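You operate a simulated robot arm through the tools that you are given. There is no shell and no other tool. Be economical: measure what you need, move in short steps, check, and stop when the job is done.

The job below is to be done with a simulated robot arm. You get a single attempt, and the scene is never put back.

## Task
Oil the middle of the red tin with the green brush, then lay the dough ball in.
Fine: take the oil from its dish, cover the whole middle patch, put the brush back; the other brush stays dry.
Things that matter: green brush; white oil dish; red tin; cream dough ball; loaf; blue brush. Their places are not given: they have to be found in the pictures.

The check looks at the end state, three seconds after you hand in, the way a careful person would. Anything else that was tipped, shoved, dropped, spilled or broken makes it a failure. Lids that push on must go on centred and level and be pressed home; caps that screw on are set level and turned clockwise until they are tight.

## Robot
A 6-joint arm with a two-finger parallel gripper, fixed in place. Base frame: the origin is at the foot of the arm, x ahead of it, y to its left, z up; the work surface is at about z = 900. Units: mm, rad, N and s.
With the tool pointing down near the work surface it reaches from about 100 to 740 mm from the base axis. Its first joint turns from -2.897 to 2.897 rad. Payload 3.91 kg.
The tool frame sits at the grasp point between the pads (the TCP): z along the fingers, y along the line on which they close. The tips reach 30 mm beyond it. Largest opening 110 mm; finger width 20, thickness 10; the body of the gripper, 48 by 112 mm, starts 55 mm behind the TCP.
Orientation is told as [roll, pitch, yaw] about the base's x, y, z axes, in that order, counted from this pose: with the fingers straight down and closing along the base's y, the tool's x points along the base's -x, its y along +y and its z along -z.

## Interface
- The arm moves only by the tool move_arm. Its argument "steps" is a list of rows, each a list of 7 numbers: the gripper command, from -1 (shut) to 1 (fully open), values between in proportion, then the shift along the base's x, y, z in units of 200 mm (1.0 is 200 mm), then the turn, a rotation vector about the base's x, y, z in units of 45 degrees (1.0 is 45 degrees). In form: [[fingers, x, y, z, ax, ay, az], ...]. A call has 1 to 8 rows; each row is the pose to reach, as a shift and turn from the pose commanded when the call began. A call with a number of a shift or a turn outside -1 to 1 is refused whole. Rows are played at 5 a second. More than 50 mm and 0.15 rad between two rows, or a gripper value outside its range, and nothing of the call is played. Where a pose cannot be reached the arm comes as near as it can. A force on the tool above 80 N (or 10 N above the force at the start of the call, whichever is more), or a blocked arm, ends the call early, and 0.2 s more pass. The fingers move at their own pace (about 45 mm/s each) and stop on an object; they squeeze with about 21 N. The grip force told is the motor's: it shows also when the fingers shut on nothing. Time passes only in rows, and 0.2 s behind the last, so rows that repeat a pose let the fingers close. The reply holds the time, the measured pose of the TCP, the force on the tool along the base axes, the opening and the grip force, in the units named above and with some noise.
- Cameras (640 x 400 px; columns grow to the right, rows downward): "scene" is fixed at [219.3, 500.3, 1653.6]; the picture's right is [-0.97, 0.24, 0.00], its down [0.24, 0.95, -0.22] and it looks along [-0.05, -0.22, -0.97] (base axes); focal length 330 px, centre (320, 200). "wrist" rides on the gripper at [-36, 0, -57] in the tool frame; the picture's right is [0.00, -1.00, 0.00], its down [0.97, 0.00, -0.24] and it looks along [0.24, 0.00, 0.97] (tool axes); focal length 218 px, centre (320, 200).
- camera(camera): a new picture of that camera. The clock stands still meanwhile.
- raise_lower(by): slides the trunk up (or, below 0, down) by that many mm; the arm rides with it, the base frame stays. It gives what a move gives, with no picture.
- probe_pixels(camera, pixels): for up to 12 pixels [column, row] of the newest picture of that camera ("zoom" is the newest enlarged one), the place [x, y, z] in the base frame of the surface seen there, good to about 3 mm. The clock stands still meanwhile.
- enlarge(camera, box): a new picture of the part [left, top, right, bottom] of that camera's present view, enlarged. The clock stands still meanwhile.
- close_job(): hands the job in; it is judged then, once.

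Keep the steps short. Do not move on a guess: measure, check each grasp and each placing, and mend mistakes. In all there are 80 turns and 38 pictures (those below and enlarged ones count). Leave the gripper open and the arm clear of the work at the hand-in unless told otherwise, and finish with a single line.

The tools are called after ">>>" by a JSON object that holds its "method" and its "body". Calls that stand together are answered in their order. move_arm: Moves the arm, as the interface text tells. Its arguments: {"type":"object","properties":{"steps":{"type":"array"}},"required":["steps"]} The other tools are called the same way: raise_lower (by) slides the trunk up or down; camera (camera) takes a picture; probe_pixels (camera, pixels) gives the place of the surface under pixels of a picture; enlarge (camera, box) takes an enlarged picture of a part of a camera's view; close_job () hands the job in.

At the start:

```text
time_s: 0.0
tcp_pos: [118.4, 303.0, 1265.2]
ee_rot: [0.001, -0.001, 0.0]
wrist_force: [0.9, -0.5, 0.0]
gripper_width: 110.0
grasp_force: 0.0
trunk travel left (down, up): [-500.0, 90.0]
```

scene: 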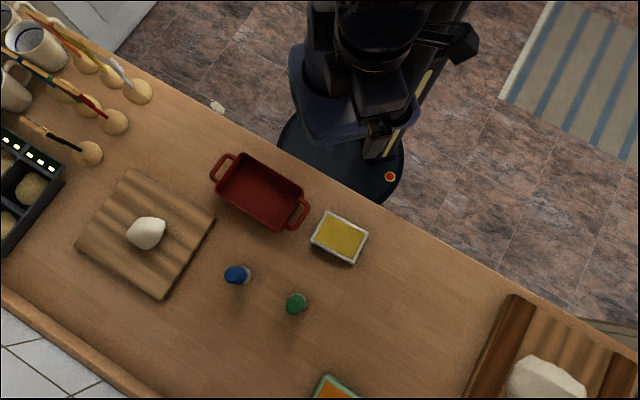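
wrist: 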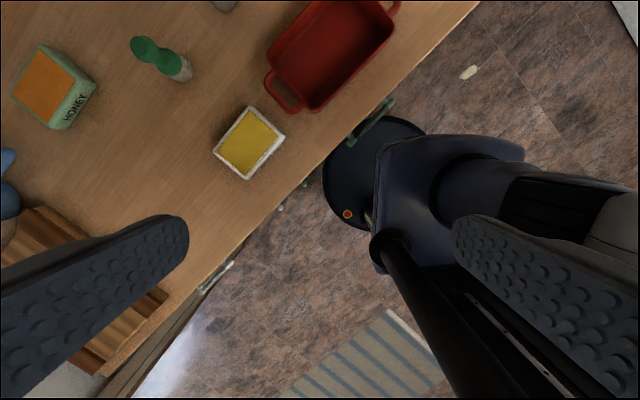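

I can see the red tin at about (262,190), the oil dish at (340,237), the green brush at (296,303), the blue brush at (237,275) and the dough at (146,232). I'll enlarge the middle of the scene and probe these points.

>>> {"method": "enlarge", "body": {"camera": "scene", "box": [200, 140, 390, 330]}}

>>> {"method": "probe_pixels", "body": {"camera": "scene", "pixels": [[296, 303], [237, 275], [340, 237], [262, 195], [146, 228], [250, 300], [226, 168], [298, 212], [324, 212], [367, 238], [350, 263], [312, 238]]}}

>>> {"method": "enlarge", "body": {"camera": "wrist", "box": [100, 0, 400, 190]}}

```text
2.11 times, centred on (295, 235) of scene
```

zoom: 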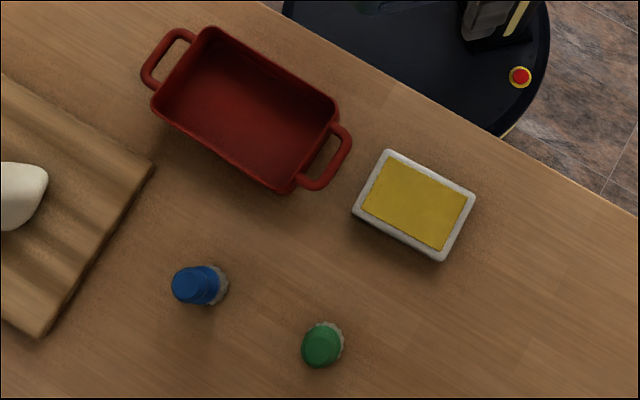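

```text
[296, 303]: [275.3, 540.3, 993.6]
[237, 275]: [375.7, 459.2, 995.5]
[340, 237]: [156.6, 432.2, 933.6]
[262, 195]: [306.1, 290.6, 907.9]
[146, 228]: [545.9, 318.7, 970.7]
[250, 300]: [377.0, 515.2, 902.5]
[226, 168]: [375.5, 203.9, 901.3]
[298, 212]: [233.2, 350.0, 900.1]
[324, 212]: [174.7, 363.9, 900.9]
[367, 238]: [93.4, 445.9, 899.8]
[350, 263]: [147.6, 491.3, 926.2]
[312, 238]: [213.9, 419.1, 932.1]
```

```text
2.11 times, centred on (250, 95) of wrist
```

zoom: 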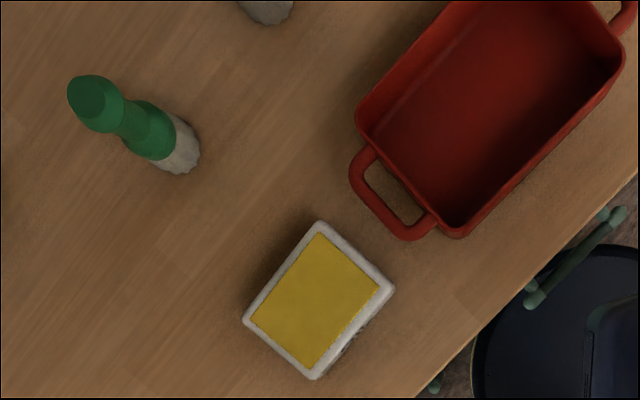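

The green brush stands on its bristles with the handle up, its top at z≈994. Next I'll probe the brush profile in the wrist zoom, and the tin and dough outlines in the scene picture.

>>> {"method": "probe_pixels", "body": {"camera": "zoom", "pixels": [[90, 98], [108, 120], [124, 125], [150, 130], [150, 150], [178, 150], [195, 160], [185, 172], [318, 225], [389, 288], [313, 375], [248, 320]]}}

>>> {"method": "probe_pixels", "body": {"camera": "scene", "pixels": [[243, 155], [301, 192], [277, 230], [218, 190], [272, 174], [247, 210], [250, 180], [280, 205], [132, 236], [162, 228], [148, 245], [150, 217]]}}

>>> {"method": "enlarge", "body": {"camera": "scene", "box": [70, 150, 230, 310]}}

```text
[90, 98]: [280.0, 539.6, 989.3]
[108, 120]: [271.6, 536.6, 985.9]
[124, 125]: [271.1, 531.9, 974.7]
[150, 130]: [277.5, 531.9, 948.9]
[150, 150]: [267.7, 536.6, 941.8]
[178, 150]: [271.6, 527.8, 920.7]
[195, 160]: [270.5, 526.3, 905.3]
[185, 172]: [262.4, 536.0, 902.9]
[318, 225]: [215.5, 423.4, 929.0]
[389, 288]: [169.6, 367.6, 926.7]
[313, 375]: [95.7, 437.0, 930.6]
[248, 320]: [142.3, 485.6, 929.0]
```

```text
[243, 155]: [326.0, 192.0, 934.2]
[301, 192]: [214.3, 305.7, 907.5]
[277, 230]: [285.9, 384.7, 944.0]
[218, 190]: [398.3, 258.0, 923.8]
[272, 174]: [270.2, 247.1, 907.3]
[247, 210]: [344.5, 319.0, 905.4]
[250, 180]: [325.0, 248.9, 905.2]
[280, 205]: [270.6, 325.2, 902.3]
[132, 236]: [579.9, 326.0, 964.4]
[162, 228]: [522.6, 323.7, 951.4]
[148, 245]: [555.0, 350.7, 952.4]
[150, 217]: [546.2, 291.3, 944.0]
```

```text
2.50 times, centred on (150, 230) of scene
```

zoom: 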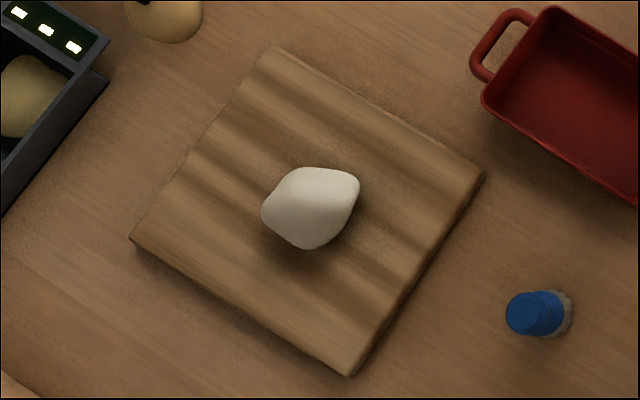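

The brush axis is near (276,539), with the handle above z≈925. The tin's centre is near (306,288) and it sits at about 45°. I'll move in the air towards a spot above the green brush.

>>> {"method": "move_arm", "body": {"steps": [[1, 0.13, 0.167, -0.065, 0, 0, 0], [1, 0.26, 0.333, -0.13, 0, 0, 0], [1, 0.39, 0.5, -0.2, 0, 0, 0], [1, 0.52, 0.667, -0.27, 0, 0, 0], [1, 0.65, 0.833, -0.33, 0, 0, 0], [1, 0.79, 1.0, -0.4, 0, 0, 0]]}}

>>> {"method": "camera", "body": {"camera": "wrist"}}

```text
time_s: 1.4
tcp_pos: [276.1, 507.5, 1184.8]
ee_rot: [0.0, 0.0, 0.002]
wrist_force: [-0.4, -0.3, -0.1]
gripper_width: 109.8
grasp_force: 0.1
trunk travel left (down, up): [-500.0, 90.0]
```

```text
32 pictures are left
```

wrist: 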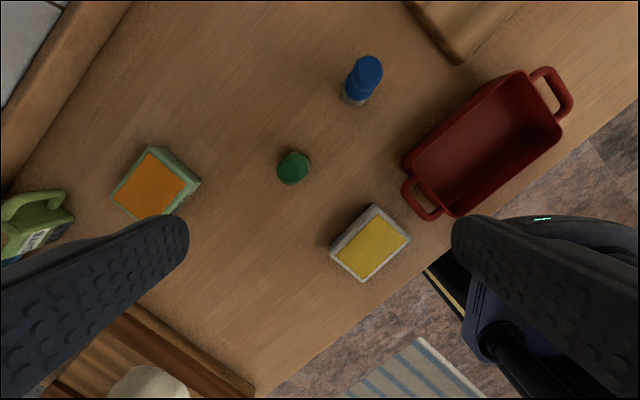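

I can see the green brush at (293,168) and probe its top edges, and I'll also probe the tin rim and floor.

>>> {"method": "probe_pixels", "body": {"camera": "wrist", "pixels": [[280, 166], [306, 162], [294, 154], [292, 182], [293, 168], [522, 72], [560, 132], [455, 214], [405, 158], [480, 146], [500, 110], [465, 175]]}}

>>> {"method": "enlarge", "body": {"camera": "wrist", "box": [260, 40, 580, 240]}}

```text
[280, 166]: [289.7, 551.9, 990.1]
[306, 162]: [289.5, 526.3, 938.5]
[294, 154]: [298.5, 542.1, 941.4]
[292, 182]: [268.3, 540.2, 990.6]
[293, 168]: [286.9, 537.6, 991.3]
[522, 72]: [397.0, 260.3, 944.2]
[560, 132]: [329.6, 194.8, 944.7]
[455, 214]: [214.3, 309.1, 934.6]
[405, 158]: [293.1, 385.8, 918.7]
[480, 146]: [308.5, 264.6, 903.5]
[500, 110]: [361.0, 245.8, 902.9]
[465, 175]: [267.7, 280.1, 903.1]
```

```text
2.00 times, centred on (420, 140) of wrist
```

zoom: 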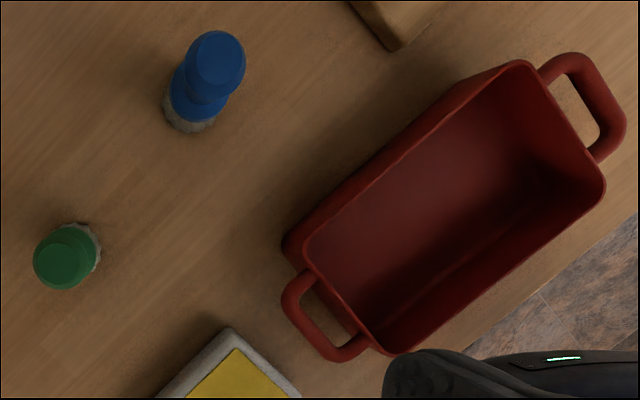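

The brush top is near (282,539). I'll come closer, to z≈1090, and check the alignment.

>>> {"method": "move_arm", "body": {"steps": [[1, 0.015, 0.08, -0.16, 0, 0, 0], [1, 0.03, 0.16, -0.32, 0, 0, 0], [1, 0.03, 0.16, -0.475, 0, 0, 0], [1, 0.03, 0.16, -0.475, 0, 0, 0]]}}

>>> {"method": "camera", "body": {"camera": "wrist"}}

>>> {"method": "probe_pixels", "body": {"camera": "wrist", "pixels": [[320, 190], [320, 205], [320, 175], [305, 190], [335, 190]]}}

```text
time_s: 2.4
tcp_pos: [279.7, 537.9, 1088.2]
ee_rot: [0.0, 0.0, 0.001]
wrist_force: [-0.7, 0.3, -0.1]
gripper_width: 110.0
grasp_force: 0.1
trunk travel left (down, up): [-500.0, 90.0]
```

```text
30 pictures are left
```

wrist: 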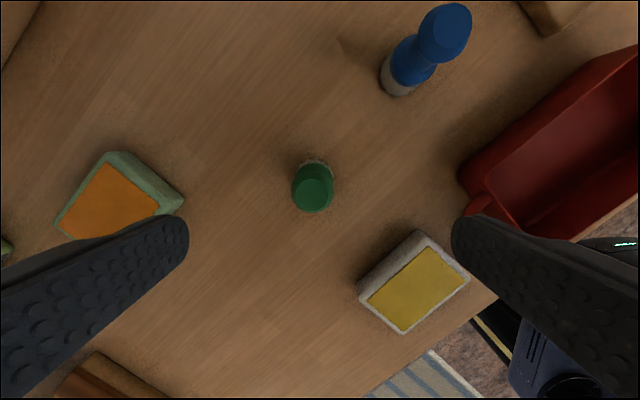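

```text
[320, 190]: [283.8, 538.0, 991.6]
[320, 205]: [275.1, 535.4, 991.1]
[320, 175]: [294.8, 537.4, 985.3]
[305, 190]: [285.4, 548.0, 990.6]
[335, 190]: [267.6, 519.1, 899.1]
```

The brush centre is at about (282,541). I'll enlarge the blue twin to see the handle's shape.

>>> {"method": "enlarge", "body": {"camera": "wrist", "box": [350, 0, 510, 100]}}

>>> {"method": "probe_pixels", "body": {"camera": "zoom", "pixels": [[400, 80], [330, 170], [300, 195], [265, 215], [235, 250], [215, 290], [195, 330], [180, 365], [270, 250], [220, 360]]}}

```text
4.00 times, centred on (430, 50) of wrist
```

zoom: 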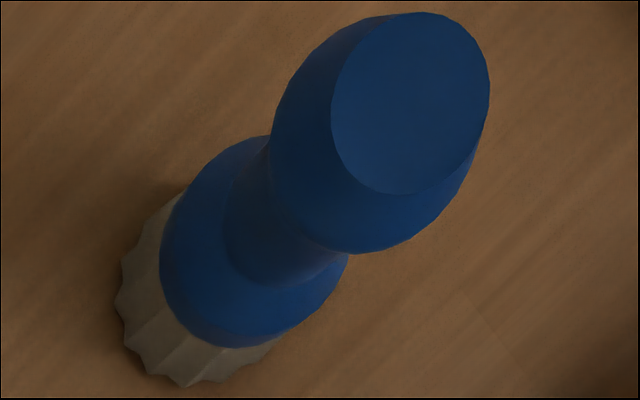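

```text
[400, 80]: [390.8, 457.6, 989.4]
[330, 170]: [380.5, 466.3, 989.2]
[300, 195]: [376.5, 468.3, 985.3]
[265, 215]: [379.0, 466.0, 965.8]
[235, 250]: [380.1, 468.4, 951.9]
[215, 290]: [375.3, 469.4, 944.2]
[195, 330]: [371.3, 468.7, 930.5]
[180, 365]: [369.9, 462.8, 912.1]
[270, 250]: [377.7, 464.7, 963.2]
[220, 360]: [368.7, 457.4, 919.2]
```

The waist is at z≈955–975, between the knob and the ferrule. I'll go down straight to z≈968, centred on (282,541), with the fingers wide open.

>>> {"method": "move_arm", "body": {"steps": [[1, 0.012, 0.015, -0.15, 0, 0, 0], [1, 0.012, 0.015, -0.3, 0, 0, 0], [1, 0.012, 0.015, -0.45, 0, 0, 0], [0.6, 0.012, 0.015, -0.6, 0, 0, 0], [0, 0.012, 0.015, -0.6, 0, 0, 0]]}}

>>> {"method": "camera", "body": {"camera": "wrist"}}

```text
time_s: 3.6
tcp_pos: [283.1, 539.1, 970.9]
ee_rot: [-0.002, 0.0, 0.0]
wrist_force: [-0.1, 1.5, -0.4]
gripper_width: 58.3
grasp_force: 0.1
trunk travel left (down, up): [-500.0, 90.0]
```

```text
28 pictures are left
```

wrist: 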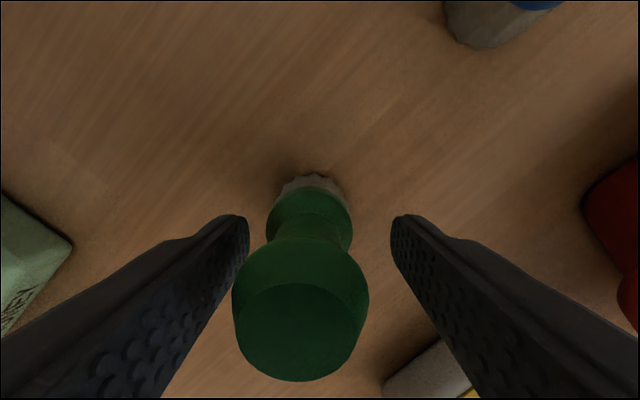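

The brush is about 3.5 mm to +y of the finger centre. I'll shift over and close.

>>> {"method": "move_arm", "body": {"steps": [[0, 0, 0.018, 0, 0, 0, 0], [-0.3, 0, 0.018, 0, 0, 0, 0], [-0.6, 0, 0.018, 0, 0, 0, 0], [-1, 0, 0.018, 0, 0, 0, 0], [-1, 0, 0.018, 0, 0, 0, 0], [-1, 0, 0.018, 0, 0, 0, 0]]}}

>>> {"method": "camera", "body": {"camera": "wrist"}}

```text
time_s: 5.0
tcp_pos: [283.7, 542.4, 971.8]
ee_rot: [-0.001, 0.0, 0.001]
wrist_force: [0.5, -0.9, 1.4]
gripper_width: 33.3
grasp_force: 21.1
trunk travel left (down, up): [-500.0, 90.0]
```

```text
27 pictures are left
```

wrist: 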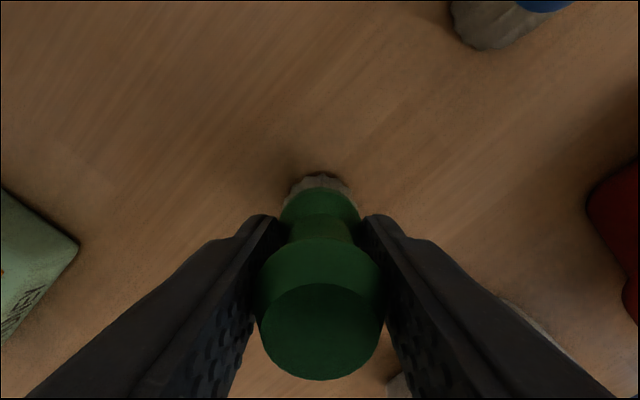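

The grip holds at 33 mm on the knob. I'll lift 80 mm and check, then move above the dish at (156,428).

>>> {"method": "move_arm", "body": {"steps": [[-1, 0, 0, 0.1, 0, 0, 0], [-1, 0, 0, 0.25, 0, 0, 0], [-1, 0, 0, 0.4, 0, 0, 0], [-1, -0.16, -0.14, 0.4, 0, 0, 0], [-1, -0.32, -0.28, 0.4, 0, 0, 0], [-1, -0.48, -0.42, 0.4, 0, 0, 0], [-1, -0.64, -0.57, 0.4, 0, 0, 0], [-1, -0.64, -0.57, 0.4, 0, 0, 0]]}}

>>> {"method": "camera", "body": {"camera": "wrist"}}

>>> {"method": "enlarge", "body": {"camera": "scene", "box": [200, 140, 390, 330]}}

```text
time_s: 6.8
tcp_pos: [156.9, 428.0, 1054.7]
ee_rot: [0.0, 0.001, 0.002]
wrist_force: [-1.2, -0.6, -1.3]
gripper_width: 33.3
grasp_force: 20.6
trunk travel left (down, up): [-500.0, 90.0]
```

```text
26 pictures are left
```

wrist: 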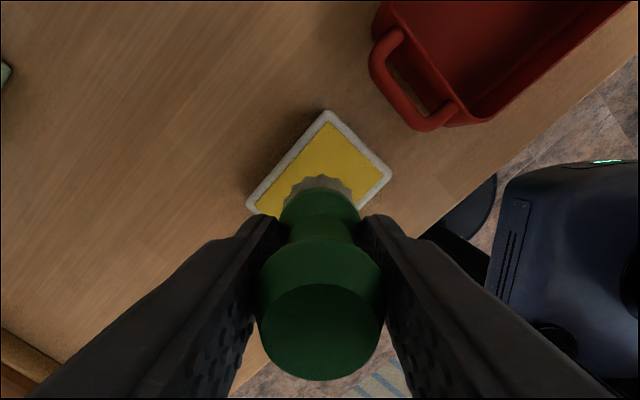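

```text
2.11 times, centred on (295, 235) of scene
```

zoom: 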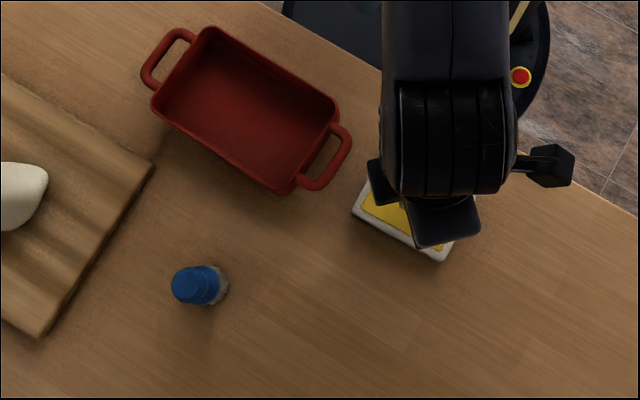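

The bristles hang over the middle of the oil, with their bottom at z≈983 and the oil at ≈931. I'll go down slowly to just below the surface and read the force.

>>> {"method": "move_arm", "body": {"steps": [[-1, 0, 0, -0.12, 0, 0, 0], [-1, 0, 0, -0.22, 0, 0, 0], [-1, 0, 0, -0.25, 0, 0, 0], [-1, 0, 0, -0.265, 0, 0, 0], [-1, 0, 0, -0.275, 0, 0, 0], [-1, 0, 0, -0.275, 0, 0, 0]]}}

>>> {"method": "camera", "body": {"camera": "wrist"}}

```text
time_s: 8.2
tcp_pos: [157.3, 428.5, 1000.7]
ee_rot: [0.01, -0.001, 0.0]
wrist_force: [6.3, 0.7, 50.1]
gripper_width: 33.3
grasp_force: 21.3
trunk travel left (down, up): [-500.0, 90.0]
```

```text
24 pictures are left
```

wrist: 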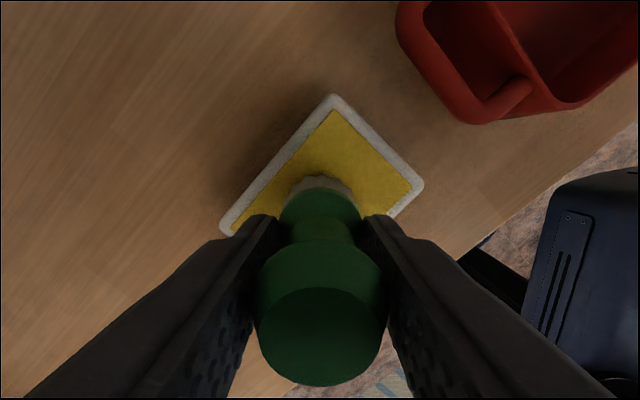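

The oil is a firm surface: I read 50 N of contact. I'll lift and look at the bristles.

>>> {"method": "move_arm", "body": {"steps": [[-1, 0, 0, 0.01, 0, 0, 0], [-1, 0, 0, 0.1, 0, 0, 0], [-1, 0, 0, 0.25, 0, 0, 0], [-1, 0, 0, 0.4, 0, 0, 0], [-1, 0, 0, 0.4, 0, 0, 0]]}}

>>> {"method": "enlarge", "body": {"camera": "wrist", "box": [220, 80, 460, 230]}}

```text
time_s: 9.4
tcp_pos: [157.4, 429.9, 1074.3]
ee_rot: [0.0, 0.001, 0.0]
wrist_force: [0.0, -0.5, -1.4]
gripper_width: 33.3
grasp_force: 21.2
trunk travel left (down, up): [-500.0, 90.0]
```

```text
2.67 times, centred on (340, 155) of wrist
```

zoom: 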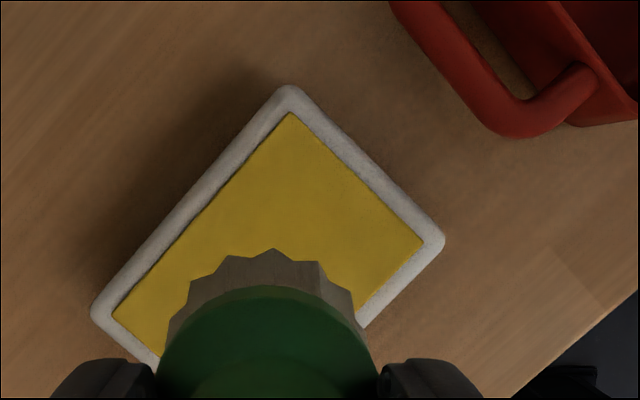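

The brush is held firmly and its underside has pressed the oil. I'll travel above the tin centre at (306,287).

>>> {"method": "move_arm", "body": {"steps": [[-1, 0.15, -0.143, 0, 0, 0, 0], [-1, 0.3, -0.286, 0, 0, 0, 0], [-1, 0.45, -0.43, 0, 0, 0, 0], [-1, 0.6, -0.572, 0, 0, 0, 0], [-1, 0.745, -0.715, 0, 0, 0, 0], [-1, 0.745, -0.715, 0, 0, 0, 0]]}}

>>> {"method": "camera", "body": {"camera": "wrist"}}

>>> {"method": "enlarge", "body": {"camera": "scene", "box": [200, 140, 390, 330]}}

```text
time_s: 10.8
tcp_pos: [304.2, 282.8, 1077.4]
ee_rot: [0.0, 0.0, 0.002]
wrist_force: [0.0, 0.0, -0.2]
gripper_width: 33.4
grasp_force: 21.5
trunk travel left (down, up): [-500.0, 90.0]
```

```text
22 pictures are left
```

wrist: 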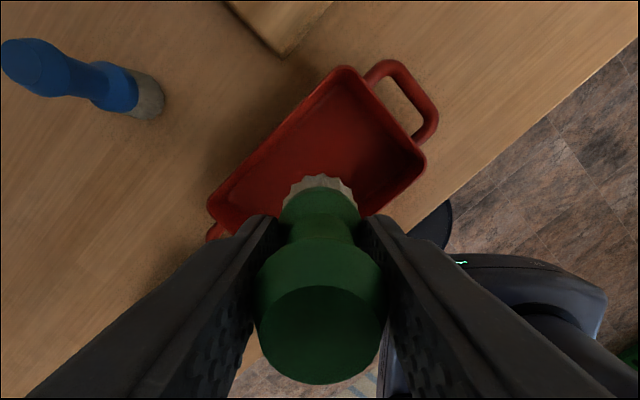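

```text
2.11 times, centred on (295, 235) of scene
```

zoom: 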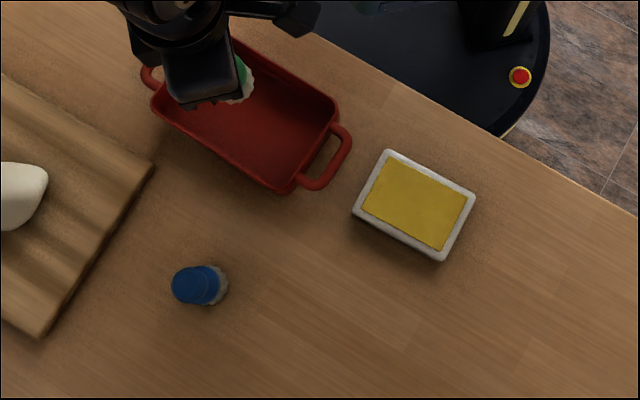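

I'm over the tin's middle. I'll go down to about 4 mm above the expected contact, then creep down.

>>> {"method": "move_arm", "body": {"steps": [[-1, 0.005, 0.01, -0.15, 0, 0, 0], [-1, 0.01, 0.02, -0.3, 0, 0, 0], [-1, 0.01, 0.02, -0.42, 0, 0, 0], [-1, 0.01, 0.02, -0.48, 0, 0, 0], [-1, 0.01, 0.02, -0.49, 0, 0, 0], [-1, 0.01, 0.02, -0.49, 0, 0, 0]]}}

```text
time_s: 12.2
tcp_pos: [307.2, 289.9, 976.9]
ee_rot: [-0.001, -0.001, 0.001]
wrist_force: [-0.3, -0.2, -0.7]
gripper_width: 33.1
grasp_force: 21.2
trunk travel left (down, up): [-500.0, 90.0]
```

There's no contact yet at z≈977. I'll creep down 1 mm at a time.

>>> {"method": "move_arm", "body": {"steps": [[-1, 0, 0, -0.005, 0, 0, 0], [-1, 0, 0, -0.01, 0, 0, 0], [-1, 0, 0, -0.01, 0, 0, 0]]}}

```text
time_s: 13.0
tcp_pos: [306.5, 289.0, 974.5]
ee_rot: [0.0, -0.001, 0.002]
wrist_force: [0.3, 0.1, -1.5]
gripper_width: 33.1
grasp_force: 21.3
trunk travel left (down, up): [-500.0, 90.0]
```

>>> {"method": "move_arm", "body": {"steps": [[-1, 0, 0, -0.005, 0, 0, 0], [-1, 0, 0, -0.01, 0, 0, 0], [-1, 0, 0, -0.01, 0, 0, 0]]}}

```text
time_s: 13.8
tcp_pos: [308.0, 289.7, 974.3]
ee_rot: [0.003, -0.001, -0.001]
wrist_force: [-1.9, 3.3, 19.2]
gripper_width: 33.2
grasp_force: 20.9
trunk travel left (down, up): [-500.0, 90.0]
```

I read light contact at 19 N with the TCP at z≈974. First I'll sweep slowly along the tin's long axis, ±38 mm about the middle.

>>> {"method": "move_arm", "body": {"steps": [[-1, -0.035, 0.036, 0.001, 0, 0, 0], [-1, -0.069, 0.072, 0.001, 0, 0, 0], [-1, -0.1, 0.104, 0.001, 0, 0, 0], [-1, -0.131, 0.137, 0.001, 0, 0, 0], [-1, -0.1, 0.104, 0.001, 0, 0, 0], [-1, -0.069, 0.072, 0.001, 0, 0, 0], [-1, -0.035, 0.036, 0.001, 0, 0, 0], [-1, 0, 0, 0.001, 0, 0, 0]]}}

>>> {"method": "camera", "body": {"camera": "wrist"}}

>>> {"method": "enlarge", "body": {"camera": "scene", "box": [200, 140, 390, 330]}}

```text
time_s: 15.6
tcp_pos: [306.7, 289.1, 973.8]
ee_rot: [0.001, -0.002, 0.002]
wrist_force: [-8.2, 7.8, 34.9]
gripper_width: 33.4
grasp_force: 21.0
trunk travel left (down, up): [-500.0, 90.0]
```

```text
20 pictures are left
```

wrist: 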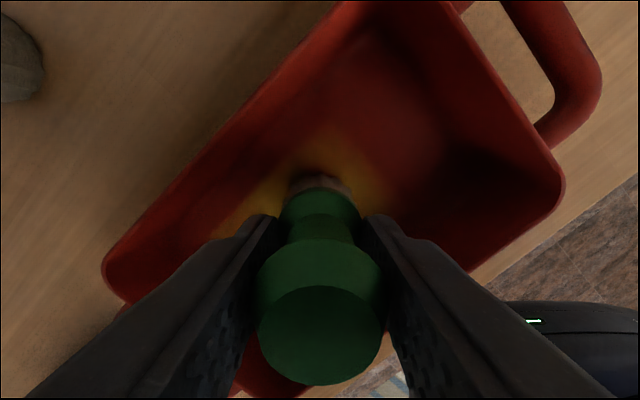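

```text
2.11 times, centred on (295, 235) of scene
```

zoom: 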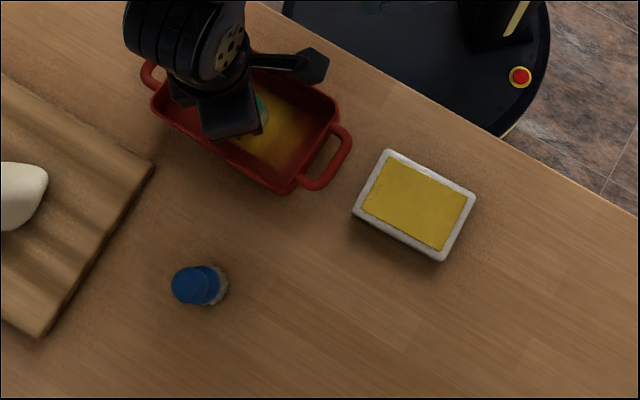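

Oil shows where the brush passed. I'll sweep the other half along the same axis, easing the pressure a little.

>>> {"method": "move_arm", "body": {"steps": [[-1, 0.035, -0.036, 0.002, 0, 0, 0], [-1, 0.069, -0.072, 0.002, 0, 0, 0], [-1, 0.1, -0.104, 0.002, 0, 0, 0], [-1, 0.131, -0.137, 0.002, 0, 0, 0], [-1, 0.155, -0.114, 0.002, 0, 0, 0], [-1, 0.174, -0.094, 0.002, 0, 0, 0], [-1, 0.143, -0.061, 0.002, 0, 0, 0], [-1, 0.112, -0.029, 0.002, 0, 0, 0]]}}

>>> {"method": "camera", "body": {"camera": "wrist"}}

```text
time_s: 17.4
tcp_pos: [329.9, 281.7, 973.7]
ee_rot: [-0.003, -0.001, 0.0]
wrist_force: [1.6, -1.0, 6.9]
gripper_width: 33.1
grasp_force: 21.0
trunk travel left (down, up): [-500.0, 90.0]
```

```text
18 pictures are left
```

wrist: 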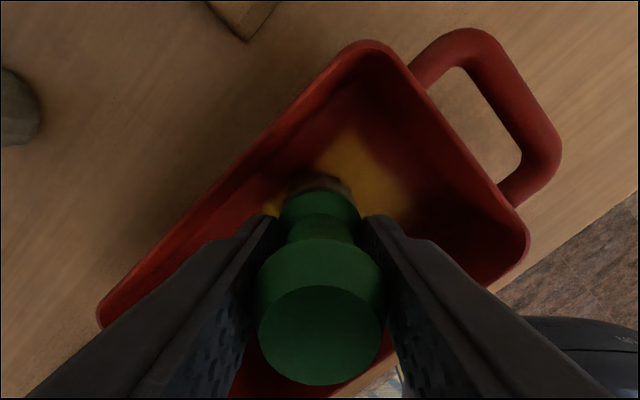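

Contact is light at 7 N. I'll continue along the +v side towards the +u end, then cross over to the other side.

>>> {"method": "move_arm", "body": {"steps": [[-1, -0.05, 0.052, 0, 0, 0, 0], [-1, -0.1, 0.104, 0, 0, 0, 0], [-1, -0.15, 0.156, 0, 0, 0, 0], [-1, -0.2, 0.208, 0, 0, 0, 0], [-1, -0.244, 0.167, 0, 0, 0, 0], [-1, -0.287, 0.125, 0, 0, 0, 0], [-1, -0.237, 0.073, 0, 0, 0, 0], [-1, -0.187, 0.021, 0, 0, 0, 0]]}}

```text
time_s: 19.2
tcp_pos: [291.1, 284.7, 973.8]
ee_rot: [0.0, -0.001, 0.002]
wrist_force: [-6.4, 5.9, 26.1]
gripper_width: 33.0
grasp_force: 20.7
trunk travel left (down, up): [-500.0, 90.0]
```

I'll finish the -v side towards the -u end, come back to the middle and lift clear.

>>> {"method": "move_arm", "body": {"steps": [[-1, 0.05, -0.052, 0, 0, 0, 0], [-1, 0.1, -0.104, 0, 0, 0, 0], [-1, 0.15, -0.156, 0, 0, 0, 0], [-1, 0.175, -0.13, 0, 0, 0, 0], [-1, 0.125, -0.05, 0, 0, 0, 0], [-1, 0.08, 0.02, 0, 0, 0, 0], [-1, 0.08, 0.02, 0.2, 0, 0, 0], [-1, 0.08, 0.02, 0.4, 0, 0, 0]]}}

>>> {"method": "camera", "body": {"camera": "wrist"}}

```text
time_s: 21.0
tcp_pos: [308.0, 289.2, 1054.2]
ee_rot: [-0.001, 0.002, 0.003]
wrist_force: [-0.6, 0.0, -1.5]
gripper_width: 33.1
grasp_force: 21.3
trunk travel left (down, up): [-500.0, 90.0]
```

```text
17 pictures are left
```

wrist: 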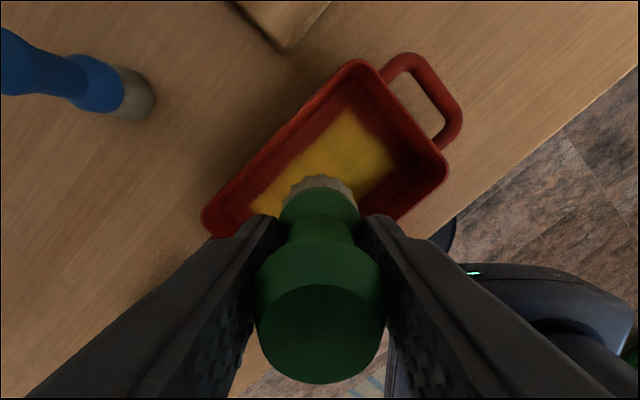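

The oil now covers the middle of the floor. I'll carry the brush back towards its home at (283.5,542), and check the tin from the scene camera on the way.

>>> {"method": "move_arm", "body": {"steps": [[-1, -0.015, 0.2, 0.05, 0, 0, 0], [-1, -0.03, 0.4, 0.05, 0, 0, 0], [-1, -0.05, 0.6, 0.05, 0, 0, 0], [-1, -0.08, 0.8, 0.05, 0, 0, 0], [-1, -0.1, 1.0, 0.05, 0, 0, 0], [-1, -0.1, 1.0, 0.05, 0, 0, 0]]}}

>>> {"method": "enlarge", "body": {"camera": "scene", "box": [200, 140, 330, 240]}}

>>> {"method": "probe_pixels", "body": {"camera": "zoom", "pixels": [[320, 200], [200, 140], [400, 260]]}}

```text
time_s: 22.4
tcp_pos: [290.0, 491.9, 1062.5]
ee_rot: [-0.001, 0.001, -0.002]
wrist_force: [0.9, 0.4, -2.1]
gripper_width: 33.3
grasp_force: 21.3
trunk travel left (down, up): [-500.0, 90.0]
```

```text
4.00 times, centred on (265, 190) of scene
```

zoom: 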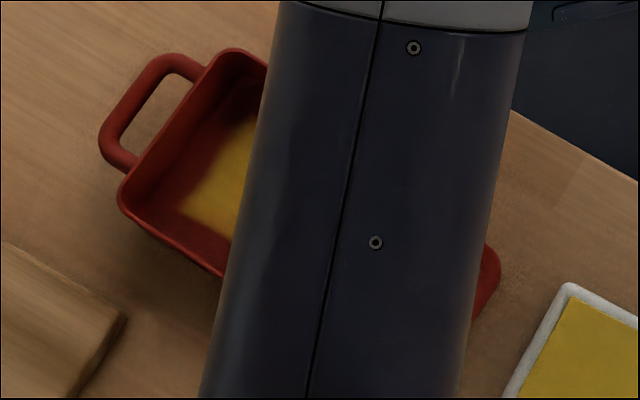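

```text
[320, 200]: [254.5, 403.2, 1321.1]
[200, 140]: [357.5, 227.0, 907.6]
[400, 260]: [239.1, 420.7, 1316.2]
```

The arm hides the tin. I'll move aside to about (165,460) to get a clear view before releasing the brush.

>>> {"method": "move_arm", "body": {"steps": [[-1, -0.2, -0.05, 0, 0, 0, 0], [-1, -0.4, -0.1, 0, 0, 0, 0], [-1, -0.62, -0.16, 0, 0, 0, 0], [-1, -0.62, -0.16, 0, 0, 0, 0]]}}

>>> {"method": "enlarge", "body": {"camera": "scene", "box": [200, 140, 330, 240]}}

>>> {"method": "probe_pixels", "body": {"camera": "zoom", "pixels": [[320, 200], [200, 195], [260, 110], [400, 210], [360, 290], [285, 145]]}}

```text
time_s: 23.4
tcp_pos: [164.8, 458.0, 1062.9]
ee_rot: [-0.001, 0.0, -0.002]
wrist_force: [0.8, 1.1, -1.2]
gripper_width: 33.3
grasp_force: 20.6
trunk travel left (down, up): [-500.0, 90.0]
```

```text
4.00 times, centred on (265, 190) of scene
```

zoom: 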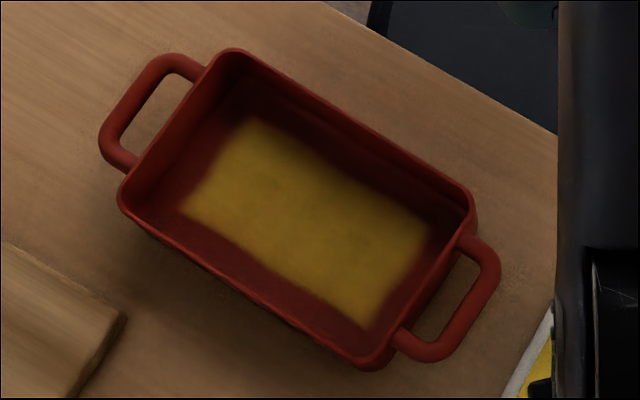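

```text
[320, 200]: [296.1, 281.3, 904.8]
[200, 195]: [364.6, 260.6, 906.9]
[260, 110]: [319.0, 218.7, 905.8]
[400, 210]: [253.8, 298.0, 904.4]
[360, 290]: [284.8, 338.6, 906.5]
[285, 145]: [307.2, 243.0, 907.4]
```

The oil covers the whole middle, with even coverage and the tin unmoved. Now I'll take the brush back above (283.5,542.4) and down near the table.

>>> {"method": "move_arm", "body": {"steps": [[-1, 0.2, 0.14, 0, 0, 0, 0], [-1, 0.4, 0.28, 0, 0, 0, 0], [-1, 0.595, 0.422, 0, 0, 0, 0], [-1, 0.595, 0.422, -0.15, 0, 0, 0], [-1, 0.595, 0.422, -0.3, 0, 0, 0], [-1, 0.595, 0.422, -0.41, 0, 0, 0], [-1, 0.595, 0.422, -0.44, 0, 0, 0], [-1, 0.595, 0.422, -0.44, 0, 0, 0]]}}

```text
time_s: 25.2
tcp_pos: [286.1, 543.3, 976.4]
ee_rot: [0.001, 0.0, -0.001]
wrist_force: [-0.4, -0.4, -1.2]
gripper_width: 33.0
grasp_force: 21.0
trunk travel left (down, up): [-500.0, 90.0]
```

>>> {"method": "move_arm", "body": {"steps": [[-1, -0.01, -0.005, -0.01, 0, 0, 0], [-1, -0.01, -0.005, -0.018, 0, 0, 0], [-1, -0.01, -0.005, -0.024, 0, 0, 0], [-1, -0.01, -0.005, -0.024, 0, 0, 0]]}}

```text
time_s: 26.2
tcp_pos: [282.2, 542.9, 970.1]
ee_rot: [0.0, -0.001, 0.001]
wrist_force: [-0.3, -0.3, -0.9]
gripper_width: 33.1
grasp_force: 20.6
trunk travel left (down, up): [-500.0, 90.0]
```

There's no contact yet at 970, so I'll creep down another 1–2 mm.

>>> {"method": "move_arm", "body": {"steps": [[-1, 0, 0, -0.005, 0, 0, 0], [-1, 0, 0, -0.008, 0, 0, 0], [-1, 0, 0, -0.008, 0, 0, 0]]}}

```text
time_s: 27.0
tcp_pos: [281.2, 543.5, 970.3]
ee_rot: [0.002, 0.0, 0.0]
wrist_force: [2.2, 1.0, 2.4]
gripper_width: 33.2
grasp_force: 21.0
trunk travel left (down, up): [-500.0, 90.0]
```

The bristles touch the table. I'll open slowly and then lift straight up.

>>> {"method": "move_arm", "body": {"steps": [[-0.3, 0, 0, 0, 0, 0, 0], [0, 0, 0, 0, 0, 0, 0], [0.2, 0, 0, 0, 0, 0, 0], [0.2, 0, 0, 0, 0, 0, 0], [0.2, 0, 0, 0.15, 0, 0, 0], [0.2, 0, 0, 0.35, 0, 0, 0], [0.2, 0, 0, 0.6, 0, 0, 0], [0.2, 0, 0, 0.8, 0, 0, 0]]}}

>>> {"method": "camera", "body": {"camera": "wrist"}}

```text
time_s: 28.8
tcp_pos: [282.2, 542.6, 1129.6]
ee_rot: [0.0, 0.001, 0.001]
wrist_force: [-0.4, 0.4, -1.5]
gripper_width: 65.8
grasp_force: 0.0
trunk travel left (down, up): [-500.0, 90.0]
```

```text
14 pictures are left
```

wrist: 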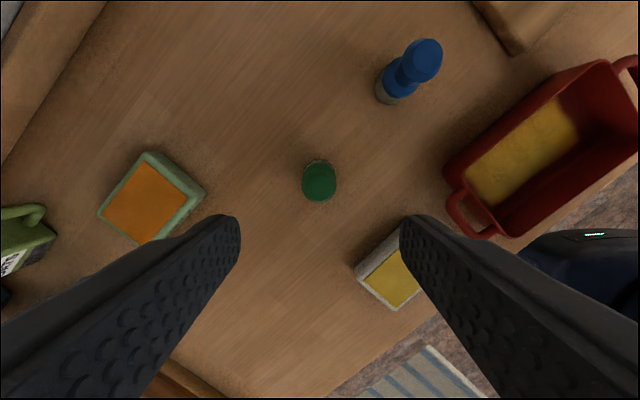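

The green brush stands upright on its spot. Next is the dough ball near (548,320). I'll fly towards it at this height, well above everything.

>>> {"method": "move_arm", "body": {"steps": [[1, 0.16, -0.13, 0, 0, 0, 0], [1, 0.32, -0.26, 0, 0, 0, 0], [1, 0.48, -0.4, 0, 0, 0, 0], [1, 0.64, -0.53, 0, 0, 0, 0], [1, 0.8, -0.67, 0, 0, 0, 0], [1, 0.96, -0.8, 0, 0, 0, 0], [1, 1.0, -0.95, 0, 0, 0, 0]]}}

>>> {"method": "camera", "body": {"camera": "wrist"}}

```text
time_s: 30.4
tcp_pos: [484.0, 350.9, 1128.5]
ee_rot: [0.0, 0.001, 0.001]
wrist_force: [0.3, 1.0, -1.8]
gripper_width: 109.9
grasp_force: 0.0
trunk travel left (down, up): [-500.0, 90.0]
```

```text
13 pictures are left
```

wrist: 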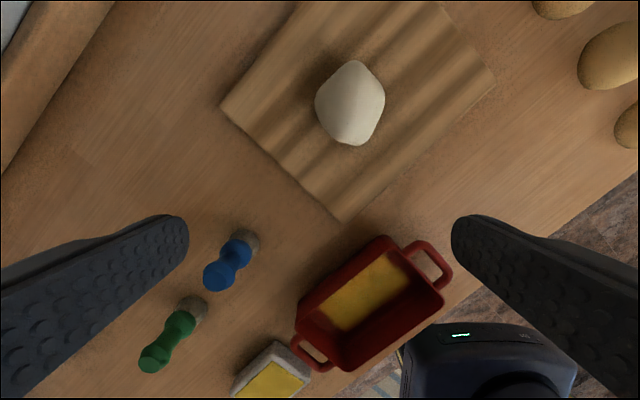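

The dough is at (350,103). I'll probe it and the board around it.

>>> {"method": "probe_pixels", "body": {"camera": "wrist", "pixels": [[350, 103], [318, 103], [384, 100], [355, 62], [350, 143], [345, 85], [335, 130], [300, 130], [410, 100], [350, 160], [350, 120]]}}

```text
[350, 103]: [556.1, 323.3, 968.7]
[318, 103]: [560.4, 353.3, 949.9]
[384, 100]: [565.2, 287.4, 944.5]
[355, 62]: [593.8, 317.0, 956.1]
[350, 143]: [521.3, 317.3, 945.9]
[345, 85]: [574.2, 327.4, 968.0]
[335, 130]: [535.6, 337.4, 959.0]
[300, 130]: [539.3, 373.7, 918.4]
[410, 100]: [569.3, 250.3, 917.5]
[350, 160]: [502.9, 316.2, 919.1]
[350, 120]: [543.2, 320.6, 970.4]
```

The dough's centre is ≈(557,320), with a size of about 74 (x) by 66 (y). Its widest point is near z 945, its top is at 971 and the board is at 918. I'll go above it and look straight on.

>>> {"method": "move_arm", "body": {"steps": [[1, 0.18, -0.07, 0, 0, 0, 0], [1, 0.365, -0.15, 0, 0, 0, 0], [1, 0.365, -0.15, -0.1, 0, 0, 0], [1, 0.365, -0.15, -0.1, 0, 0, 0]]}}

>>> {"method": "enlarge", "body": {"camera": "wrist", "box": [200, 100, 440, 250]}}

>>> {"method": "probe_pixels", "body": {"camera": "zoom", "pixels": [[320, 180], [320, 260], [320, 120], [260, 200], [380, 200]]}}

```text
time_s: 31.4
tcp_pos: [553.5, 323.3, 1111.4]
ee_rot: [0.001, 0.001, 0.001]
wrist_force: [0.7, 0.1, -0.7]
gripper_width: 109.7
grasp_force: 0.1
trunk travel left (down, up): [-500.0, 90.0]
```

```text
2.67 times, centred on (320, 175) of wrist
```

zoom: 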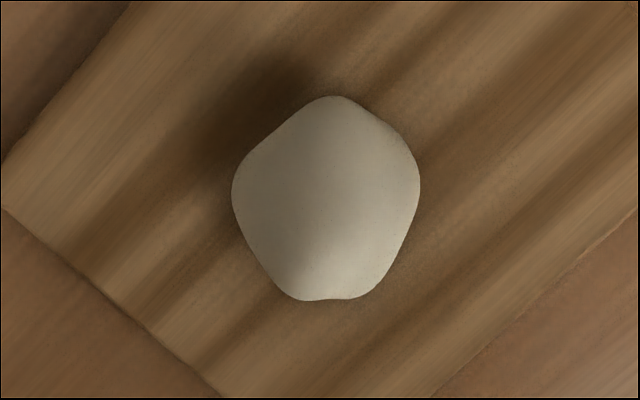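

```text
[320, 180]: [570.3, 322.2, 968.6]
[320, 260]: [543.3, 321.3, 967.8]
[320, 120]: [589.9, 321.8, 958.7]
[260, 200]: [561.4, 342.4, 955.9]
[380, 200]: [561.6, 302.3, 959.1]
```

The narrow way of the dough lies along the tin's short axis, so I'll turn the gripper +44° to close along the tin's long axis. The centre is ≈(560,321).

>>> {"method": "move_arm", "body": {"steps": [[1, 0.01, -0.003, 0, 0, 0, 0.163], [1, 0.025, -0.01, 0, 0, 0, 0.326], [1, 0.025, -0.01, 0, 0, 0, 0.489], [1, 0.025, -0.01, 0, 0, 0, 0.652], [1, 0.025, -0.01, 0, 0, 0, 0.815], [1, 0.025, -0.01, -0.1, 0, 0, 0.978], [1, 0.025, -0.01, -0.2, 0, 0, 0.978], [1, 0.025, -0.01, -0.2, 0, 0, 0.978]]}}

>>> {"method": "camera", "body": {"camera": "wrist"}}

>>> {"method": "probe_pixels", "body": {"camera": "wrist", "pixels": [[320, 190], [290, 190], [350, 190], [320, 160], [320, 220]]}}

```text
time_s: 33.2
tcp_pos: [558.8, 323.0, 1069.6]
ee_rot: [0.0, 0.001, 0.771]
wrist_force: [0.5, 0.7, -0.2]
gripper_width: 109.8
grasp_force: 0.1
trunk travel left (down, up): [-500.0, 90.0]
```

```text
11 pictures are left
```

wrist: 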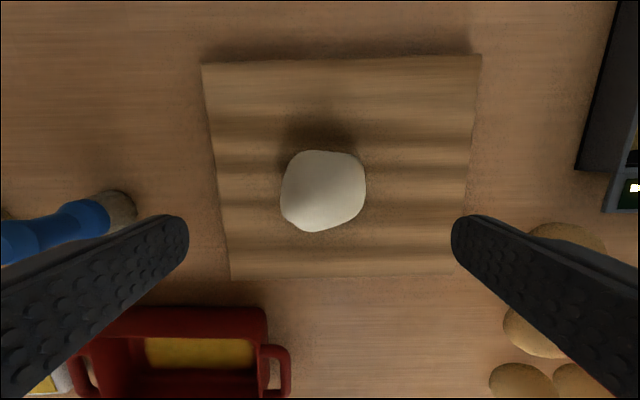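

```text
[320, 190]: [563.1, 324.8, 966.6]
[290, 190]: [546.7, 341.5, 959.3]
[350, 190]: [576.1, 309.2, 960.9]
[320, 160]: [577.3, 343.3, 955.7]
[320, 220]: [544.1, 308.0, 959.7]
```

The dough is centred between the fingers. I'll go down to z≈955, leaving the tips about 7 mm above the board, and close.

>>> {"method": "move_arm", "body": {"steps": [[1, 0, 0, -0.2, 0, 0, 0], [1, 0, 0, -0.4, 0, 0, 0], [1, 0, 0, -0.53, 0, 0, 0], [1, 0, 0, -0.573, 0, 0, 0], [0.4, 0, 0, -0.573, 0, 0, 0], [0.1, 0, 0, -0.573, 0, 0, 0], [-0.2, 0, 0, -0.573, 0, 0, 0], [-0.2, 0, 0, -0.573, 0, 0, 0]]}}

>>> {"method": "camera", "body": {"camera": "wrist"}}

```text
time_s: 35.0
tcp_pos: [556.8, 321.8, 953.7]
ee_rot: [0.002, 0.0, 0.768]
wrist_force: [0.2, 0.3, -0.4]
gripper_width: 72.6
grasp_force: 21.2
trunk travel left (down, up): [-500.0, 90.0]
```

```text
10 pictures are left
```

wrist: 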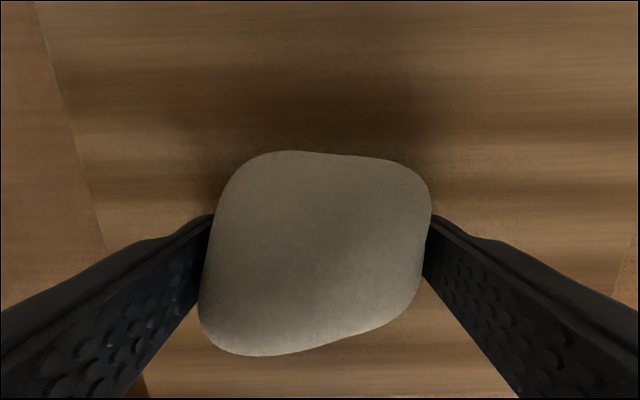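

The dough is gripped at 72.6 mm. I'll tighten the command and lift 90 mm.

>>> {"method": "move_arm", "body": {"steps": [[-1, 0, 0, 0, 0, 0, 0], [-1, 0, 0, 0.05, 0, 0, 0], [-1, 0, 0, 0.15, 0, 0, 0], [-1, 0, 0, 0.3, 0, 0, 0], [-1, 0, 0, 0.45, 0, 0, 0], [-1, 0, 0, 0.45, 0, 0, 0]]}}

>>> {"method": "camera", "body": {"camera": "wrist"}}

```text
time_s: 36.4
tcp_pos: [557.7, 322.1, 1043.8]
ee_rot: [0.0, 0.0, 0.77]
wrist_force: [-0.3, 0.1, -2.9]
gripper_width: 72.8
grasp_force: 20.7
trunk travel left (down, up): [-500.0, 90.0]
```

```text
9 pictures are left
```

wrist: 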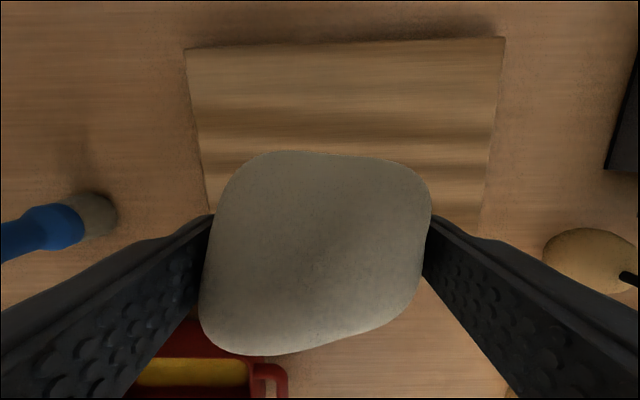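

The dough is held and stays level. I'll measure the tin's rim precisely from the scene view before going there.

>>> {"method": "enlarge", "body": {"camera": "scene", "box": [200, 140, 330, 240]}}

>>> {"method": "probe_pixels", "body": {"camera": "zoom", "pixels": [[350, 112], [235, 285], [172, 130], [430, 288], [345, 118], [330, 145], [255, 265], [245, 290], [160, 120], [480, 268]]}}

```text
4.00 times, centred on (265, 190) of scene
```

zoom: 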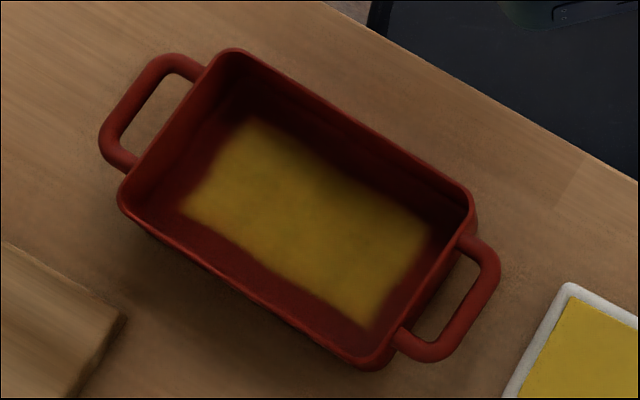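

```text
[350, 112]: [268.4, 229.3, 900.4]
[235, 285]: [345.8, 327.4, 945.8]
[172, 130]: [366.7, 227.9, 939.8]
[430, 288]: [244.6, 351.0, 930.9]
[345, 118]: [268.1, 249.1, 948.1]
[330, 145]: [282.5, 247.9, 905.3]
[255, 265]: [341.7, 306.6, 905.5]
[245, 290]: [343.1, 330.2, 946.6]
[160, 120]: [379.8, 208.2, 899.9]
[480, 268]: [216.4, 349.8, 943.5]
```

Tin centre: ≈(306,289), about 100 mm wide inside at the rim, so the dough fits. I'll fly over at the present height, with the dough's bottom at ≈1008.

>>> {"method": "move_arm", "body": {"steps": [[-1, -0.2, -0.03, 0, 0, 0, 0], [-1, -0.4, -0.06, 0, 0, 0, 0], [-1, -0.6, -0.08, 0, 0, 0, 0], [-1, -0.8, -0.11, 0, 0, 0, 0], [-1, -1.0, -0.135, 0, 0, 0, 0], [-1, -1.0, -0.135, 0, 0, 0, 0]]}}

>>> {"method": "move_arm", "body": {"steps": [[-1, -0.13, -0.02, 0, 0, 0, 0], [-1, -0.255, -0.03, 0, 0, 0, 0], [-1, -0.255, -0.03, -0.1, 0, 0, 0], [-1, -0.255, -0.03, -0.1, 0, 0, 0]]}}

>>> {"method": "camera", "body": {"camera": "wrist"}}

```text
time_s: 37.8
tcp_pos: [358.0, 292.8, 1044.4]
ee_rot: [0.0, -0.001, 0.772]
wrist_force: [0.5, 1.5, -1.9]
gripper_width: 73.0
grasp_force: 20.4
trunk travel left (down, up): [-500.0, 90.0]
```

```text
time_s: 38.8
tcp_pos: [308.7, 287.9, 1024.3]
ee_rot: [0.001, 0.0, 0.77]
wrist_force: [-0.5, 0.2, -2.5]
gripper_width: 72.9
grasp_force: 21.1
trunk travel left (down, up): [-500.0, 90.0]
```

```text
7 pictures are left
```

wrist: 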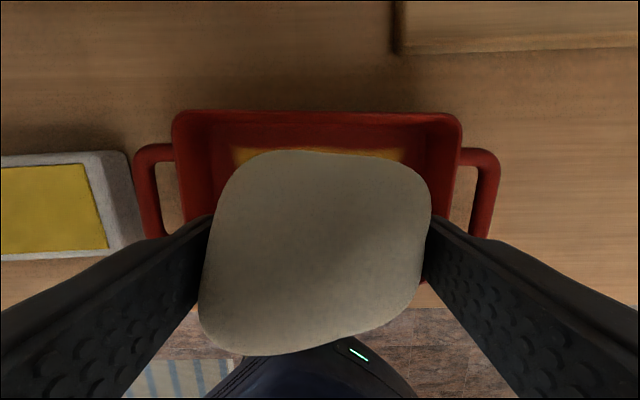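

The tin is aligned and centred under the gripper: its rim runs from col 172 to 462. I'll lower to z≈946.

>>> {"method": "move_arm", "body": {"steps": [[-1, -0.006, 0.004, -0.15, 0, 0, 0], [-1, -0.006, 0.004, -0.28, 0, 0, 0], [-1, -0.006, 0.004, -0.36, 0, 0, 0], [-1, -0.006, 0.004, -0.39, 0, 0, 0], [-1, -0.006, 0.004, -0.39, 0, 0, 0]]}}

>>> {"method": "move_arm", "body": {"steps": [[-1, 0, 0, -0.01, 0, 0, 0], [-1, 0, 0, -0.018, 0, 0, 0], [-1, 0, 0, -0.018, 0, 0, 0]]}}

```text
time_s: 40.0
tcp_pos: [307.4, 289.6, 947.2]
ee_rot: [-0.001, 0.0, 0.771]
wrist_force: [-0.5, 0.0, -2.6]
gripper_width: 72.7
grasp_force: 21.0
trunk travel left (down, up): [-500.0, 90.0]
```

```text
time_s: 40.8
tcp_pos: [305.6, 290.6, 943.1]
ee_rot: [-0.001, 0.0, 0.77]
wrist_force: [0.9, 0.3, -2.1]
gripper_width: 72.5
grasp_force: 20.5
trunk travel left (down, up): [-500.0, 90.0]
```

I still feel no contact, only the dough's weight. I'll creep down 2 mm more.

>>> {"method": "move_arm", "body": {"steps": [[-1, 0, 0, -0.006, 0, 0, 0], [-1, 0, 0, -0.012, 0, 0, 0], [-1, 0, 0, -0.012, 0, 0, 0]]}}

```text
time_s: 41.6
tcp_pos: [308.1, 288.9, 940.4]
ee_rot: [-0.001, 0.001, 0.77]
wrist_force: [-0.5, 0.4, -2.9]
gripper_width: 72.8
grasp_force: 21.4
trunk travel left (down, up): [-500.0, 90.0]
```

>>> {"method": "move_arm", "body": {"steps": [[-1, 0, 0, -0.006, 0, 0, 0], [-1, 0, 0, -0.01, 0, 0, 0], [-1, 0, 0, -0.01, 0, 0, 0]]}}

```text
time_s: 42.4
tcp_pos: [307.6, 288.4, 936.9]
ee_rot: [0.0, 0.0, 0.77]
wrist_force: [-0.4, 0.0, -3.1]
gripper_width: 73.0
grasp_force: 21.1
trunk travel left (down, up): [-500.0, 90.0]
```

The fingertips are about 3 mm above the floor and the dough is within a couple of millimetres of it. I'll release gently and lift out.

>>> {"method": "move_arm", "body": {"steps": [[0.4, 0, 0, 0, 0, 0, 0], [0.5, 0, 0, 0, 0, 0, 0], [0.65, 0, 0, 0, 0, 0, 0], [0.65, 0, 0, 0, 0, 0, 0], [0.65, 0, 0, 0.1, 0, 0, 0], [0.65, 0, 0, 0.3, 0, 0, 0], [0.65, 0, 0, 0.5, 0, 0, 0], [0.65, 0, 0, 0.7, 0, 0, 0]]}}

>>> {"method": "camera", "body": {"camera": "wrist"}}

```text
time_s: 44.2
tcp_pos: [308.1, 287.2, 1075.2]
ee_rot: [0.0, 0.001, 0.77]
wrist_force: [0.6, -0.1, 0.6]
gripper_width: 90.9
grasp_force: 0.0
trunk travel left (down, up): [-500.0, 90.0]
```

```text
6 pictures are left
```

wrist: 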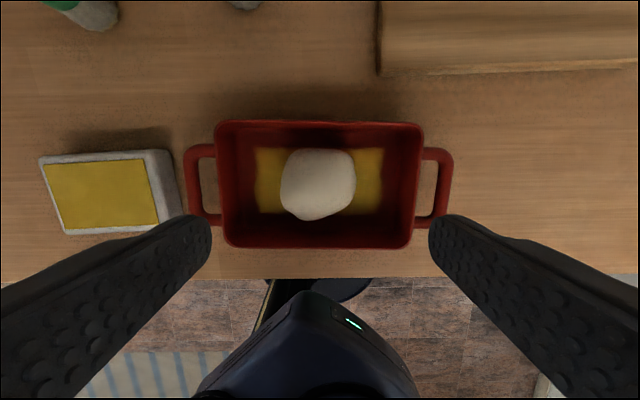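

The dough lies in the middle of the oiled tin. I'll raise the arm and retreat with the fingers open, then take a last scene check.

>>> {"method": "move_arm", "body": {"steps": [[1, 0, 0, 0.2, 0, 0, 0], [1, 0, 0, 0.4, 0, 0, 0], [1, 0, 0, 0.6, 0, 0, 0], [1, 0, 0, 0.8, 0, 0, 0], [1, -0.2, 0, 0.85, 0, 0, 0], [1, -0.4, 0, 0.85, 0, 0, 0], [1, -0.6, 0, 0.85, 0, 0, 0], [1, -0.8, 0, 0.85, 0, 0, 0]]}}

>>> {"method": "camera", "body": {"camera": "scene"}}

```text
time_s: 46.0
tcp_pos: [143.6, 288.1, 1249.0]
ee_rot: [0.0, 0.001, 0.768]
wrist_force: [-0.8, 0.8, 1.1]
gripper_width: 109.9
grasp_force: 0.1
trunk travel left (down, up): [-500.0, 90.0]
```

```text
5 pictures are left
```

scene: 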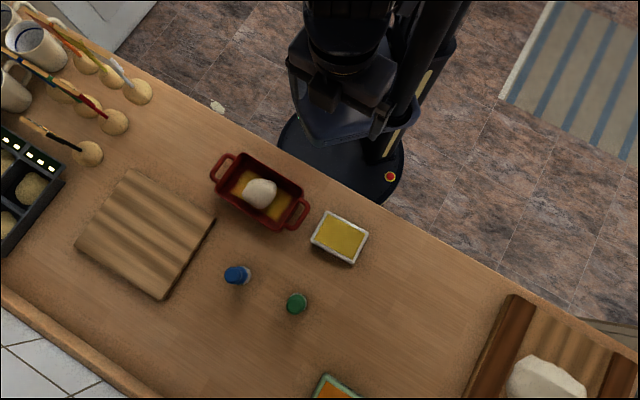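

Everything is where it should be: the dough is in the oiled tin, the green brush is back on its spot, the blue brush is untouched, and the arm is clear. I'll hand it in.

>>> {"method": "close_job", "body": {}}

```text
The job is handed in.
```

Job handed in: the middle of the red tin is oiled with the green brush, the brush is back standing on its spot, the dough ball is in the tin, and the blue brush and loaf were never touched.
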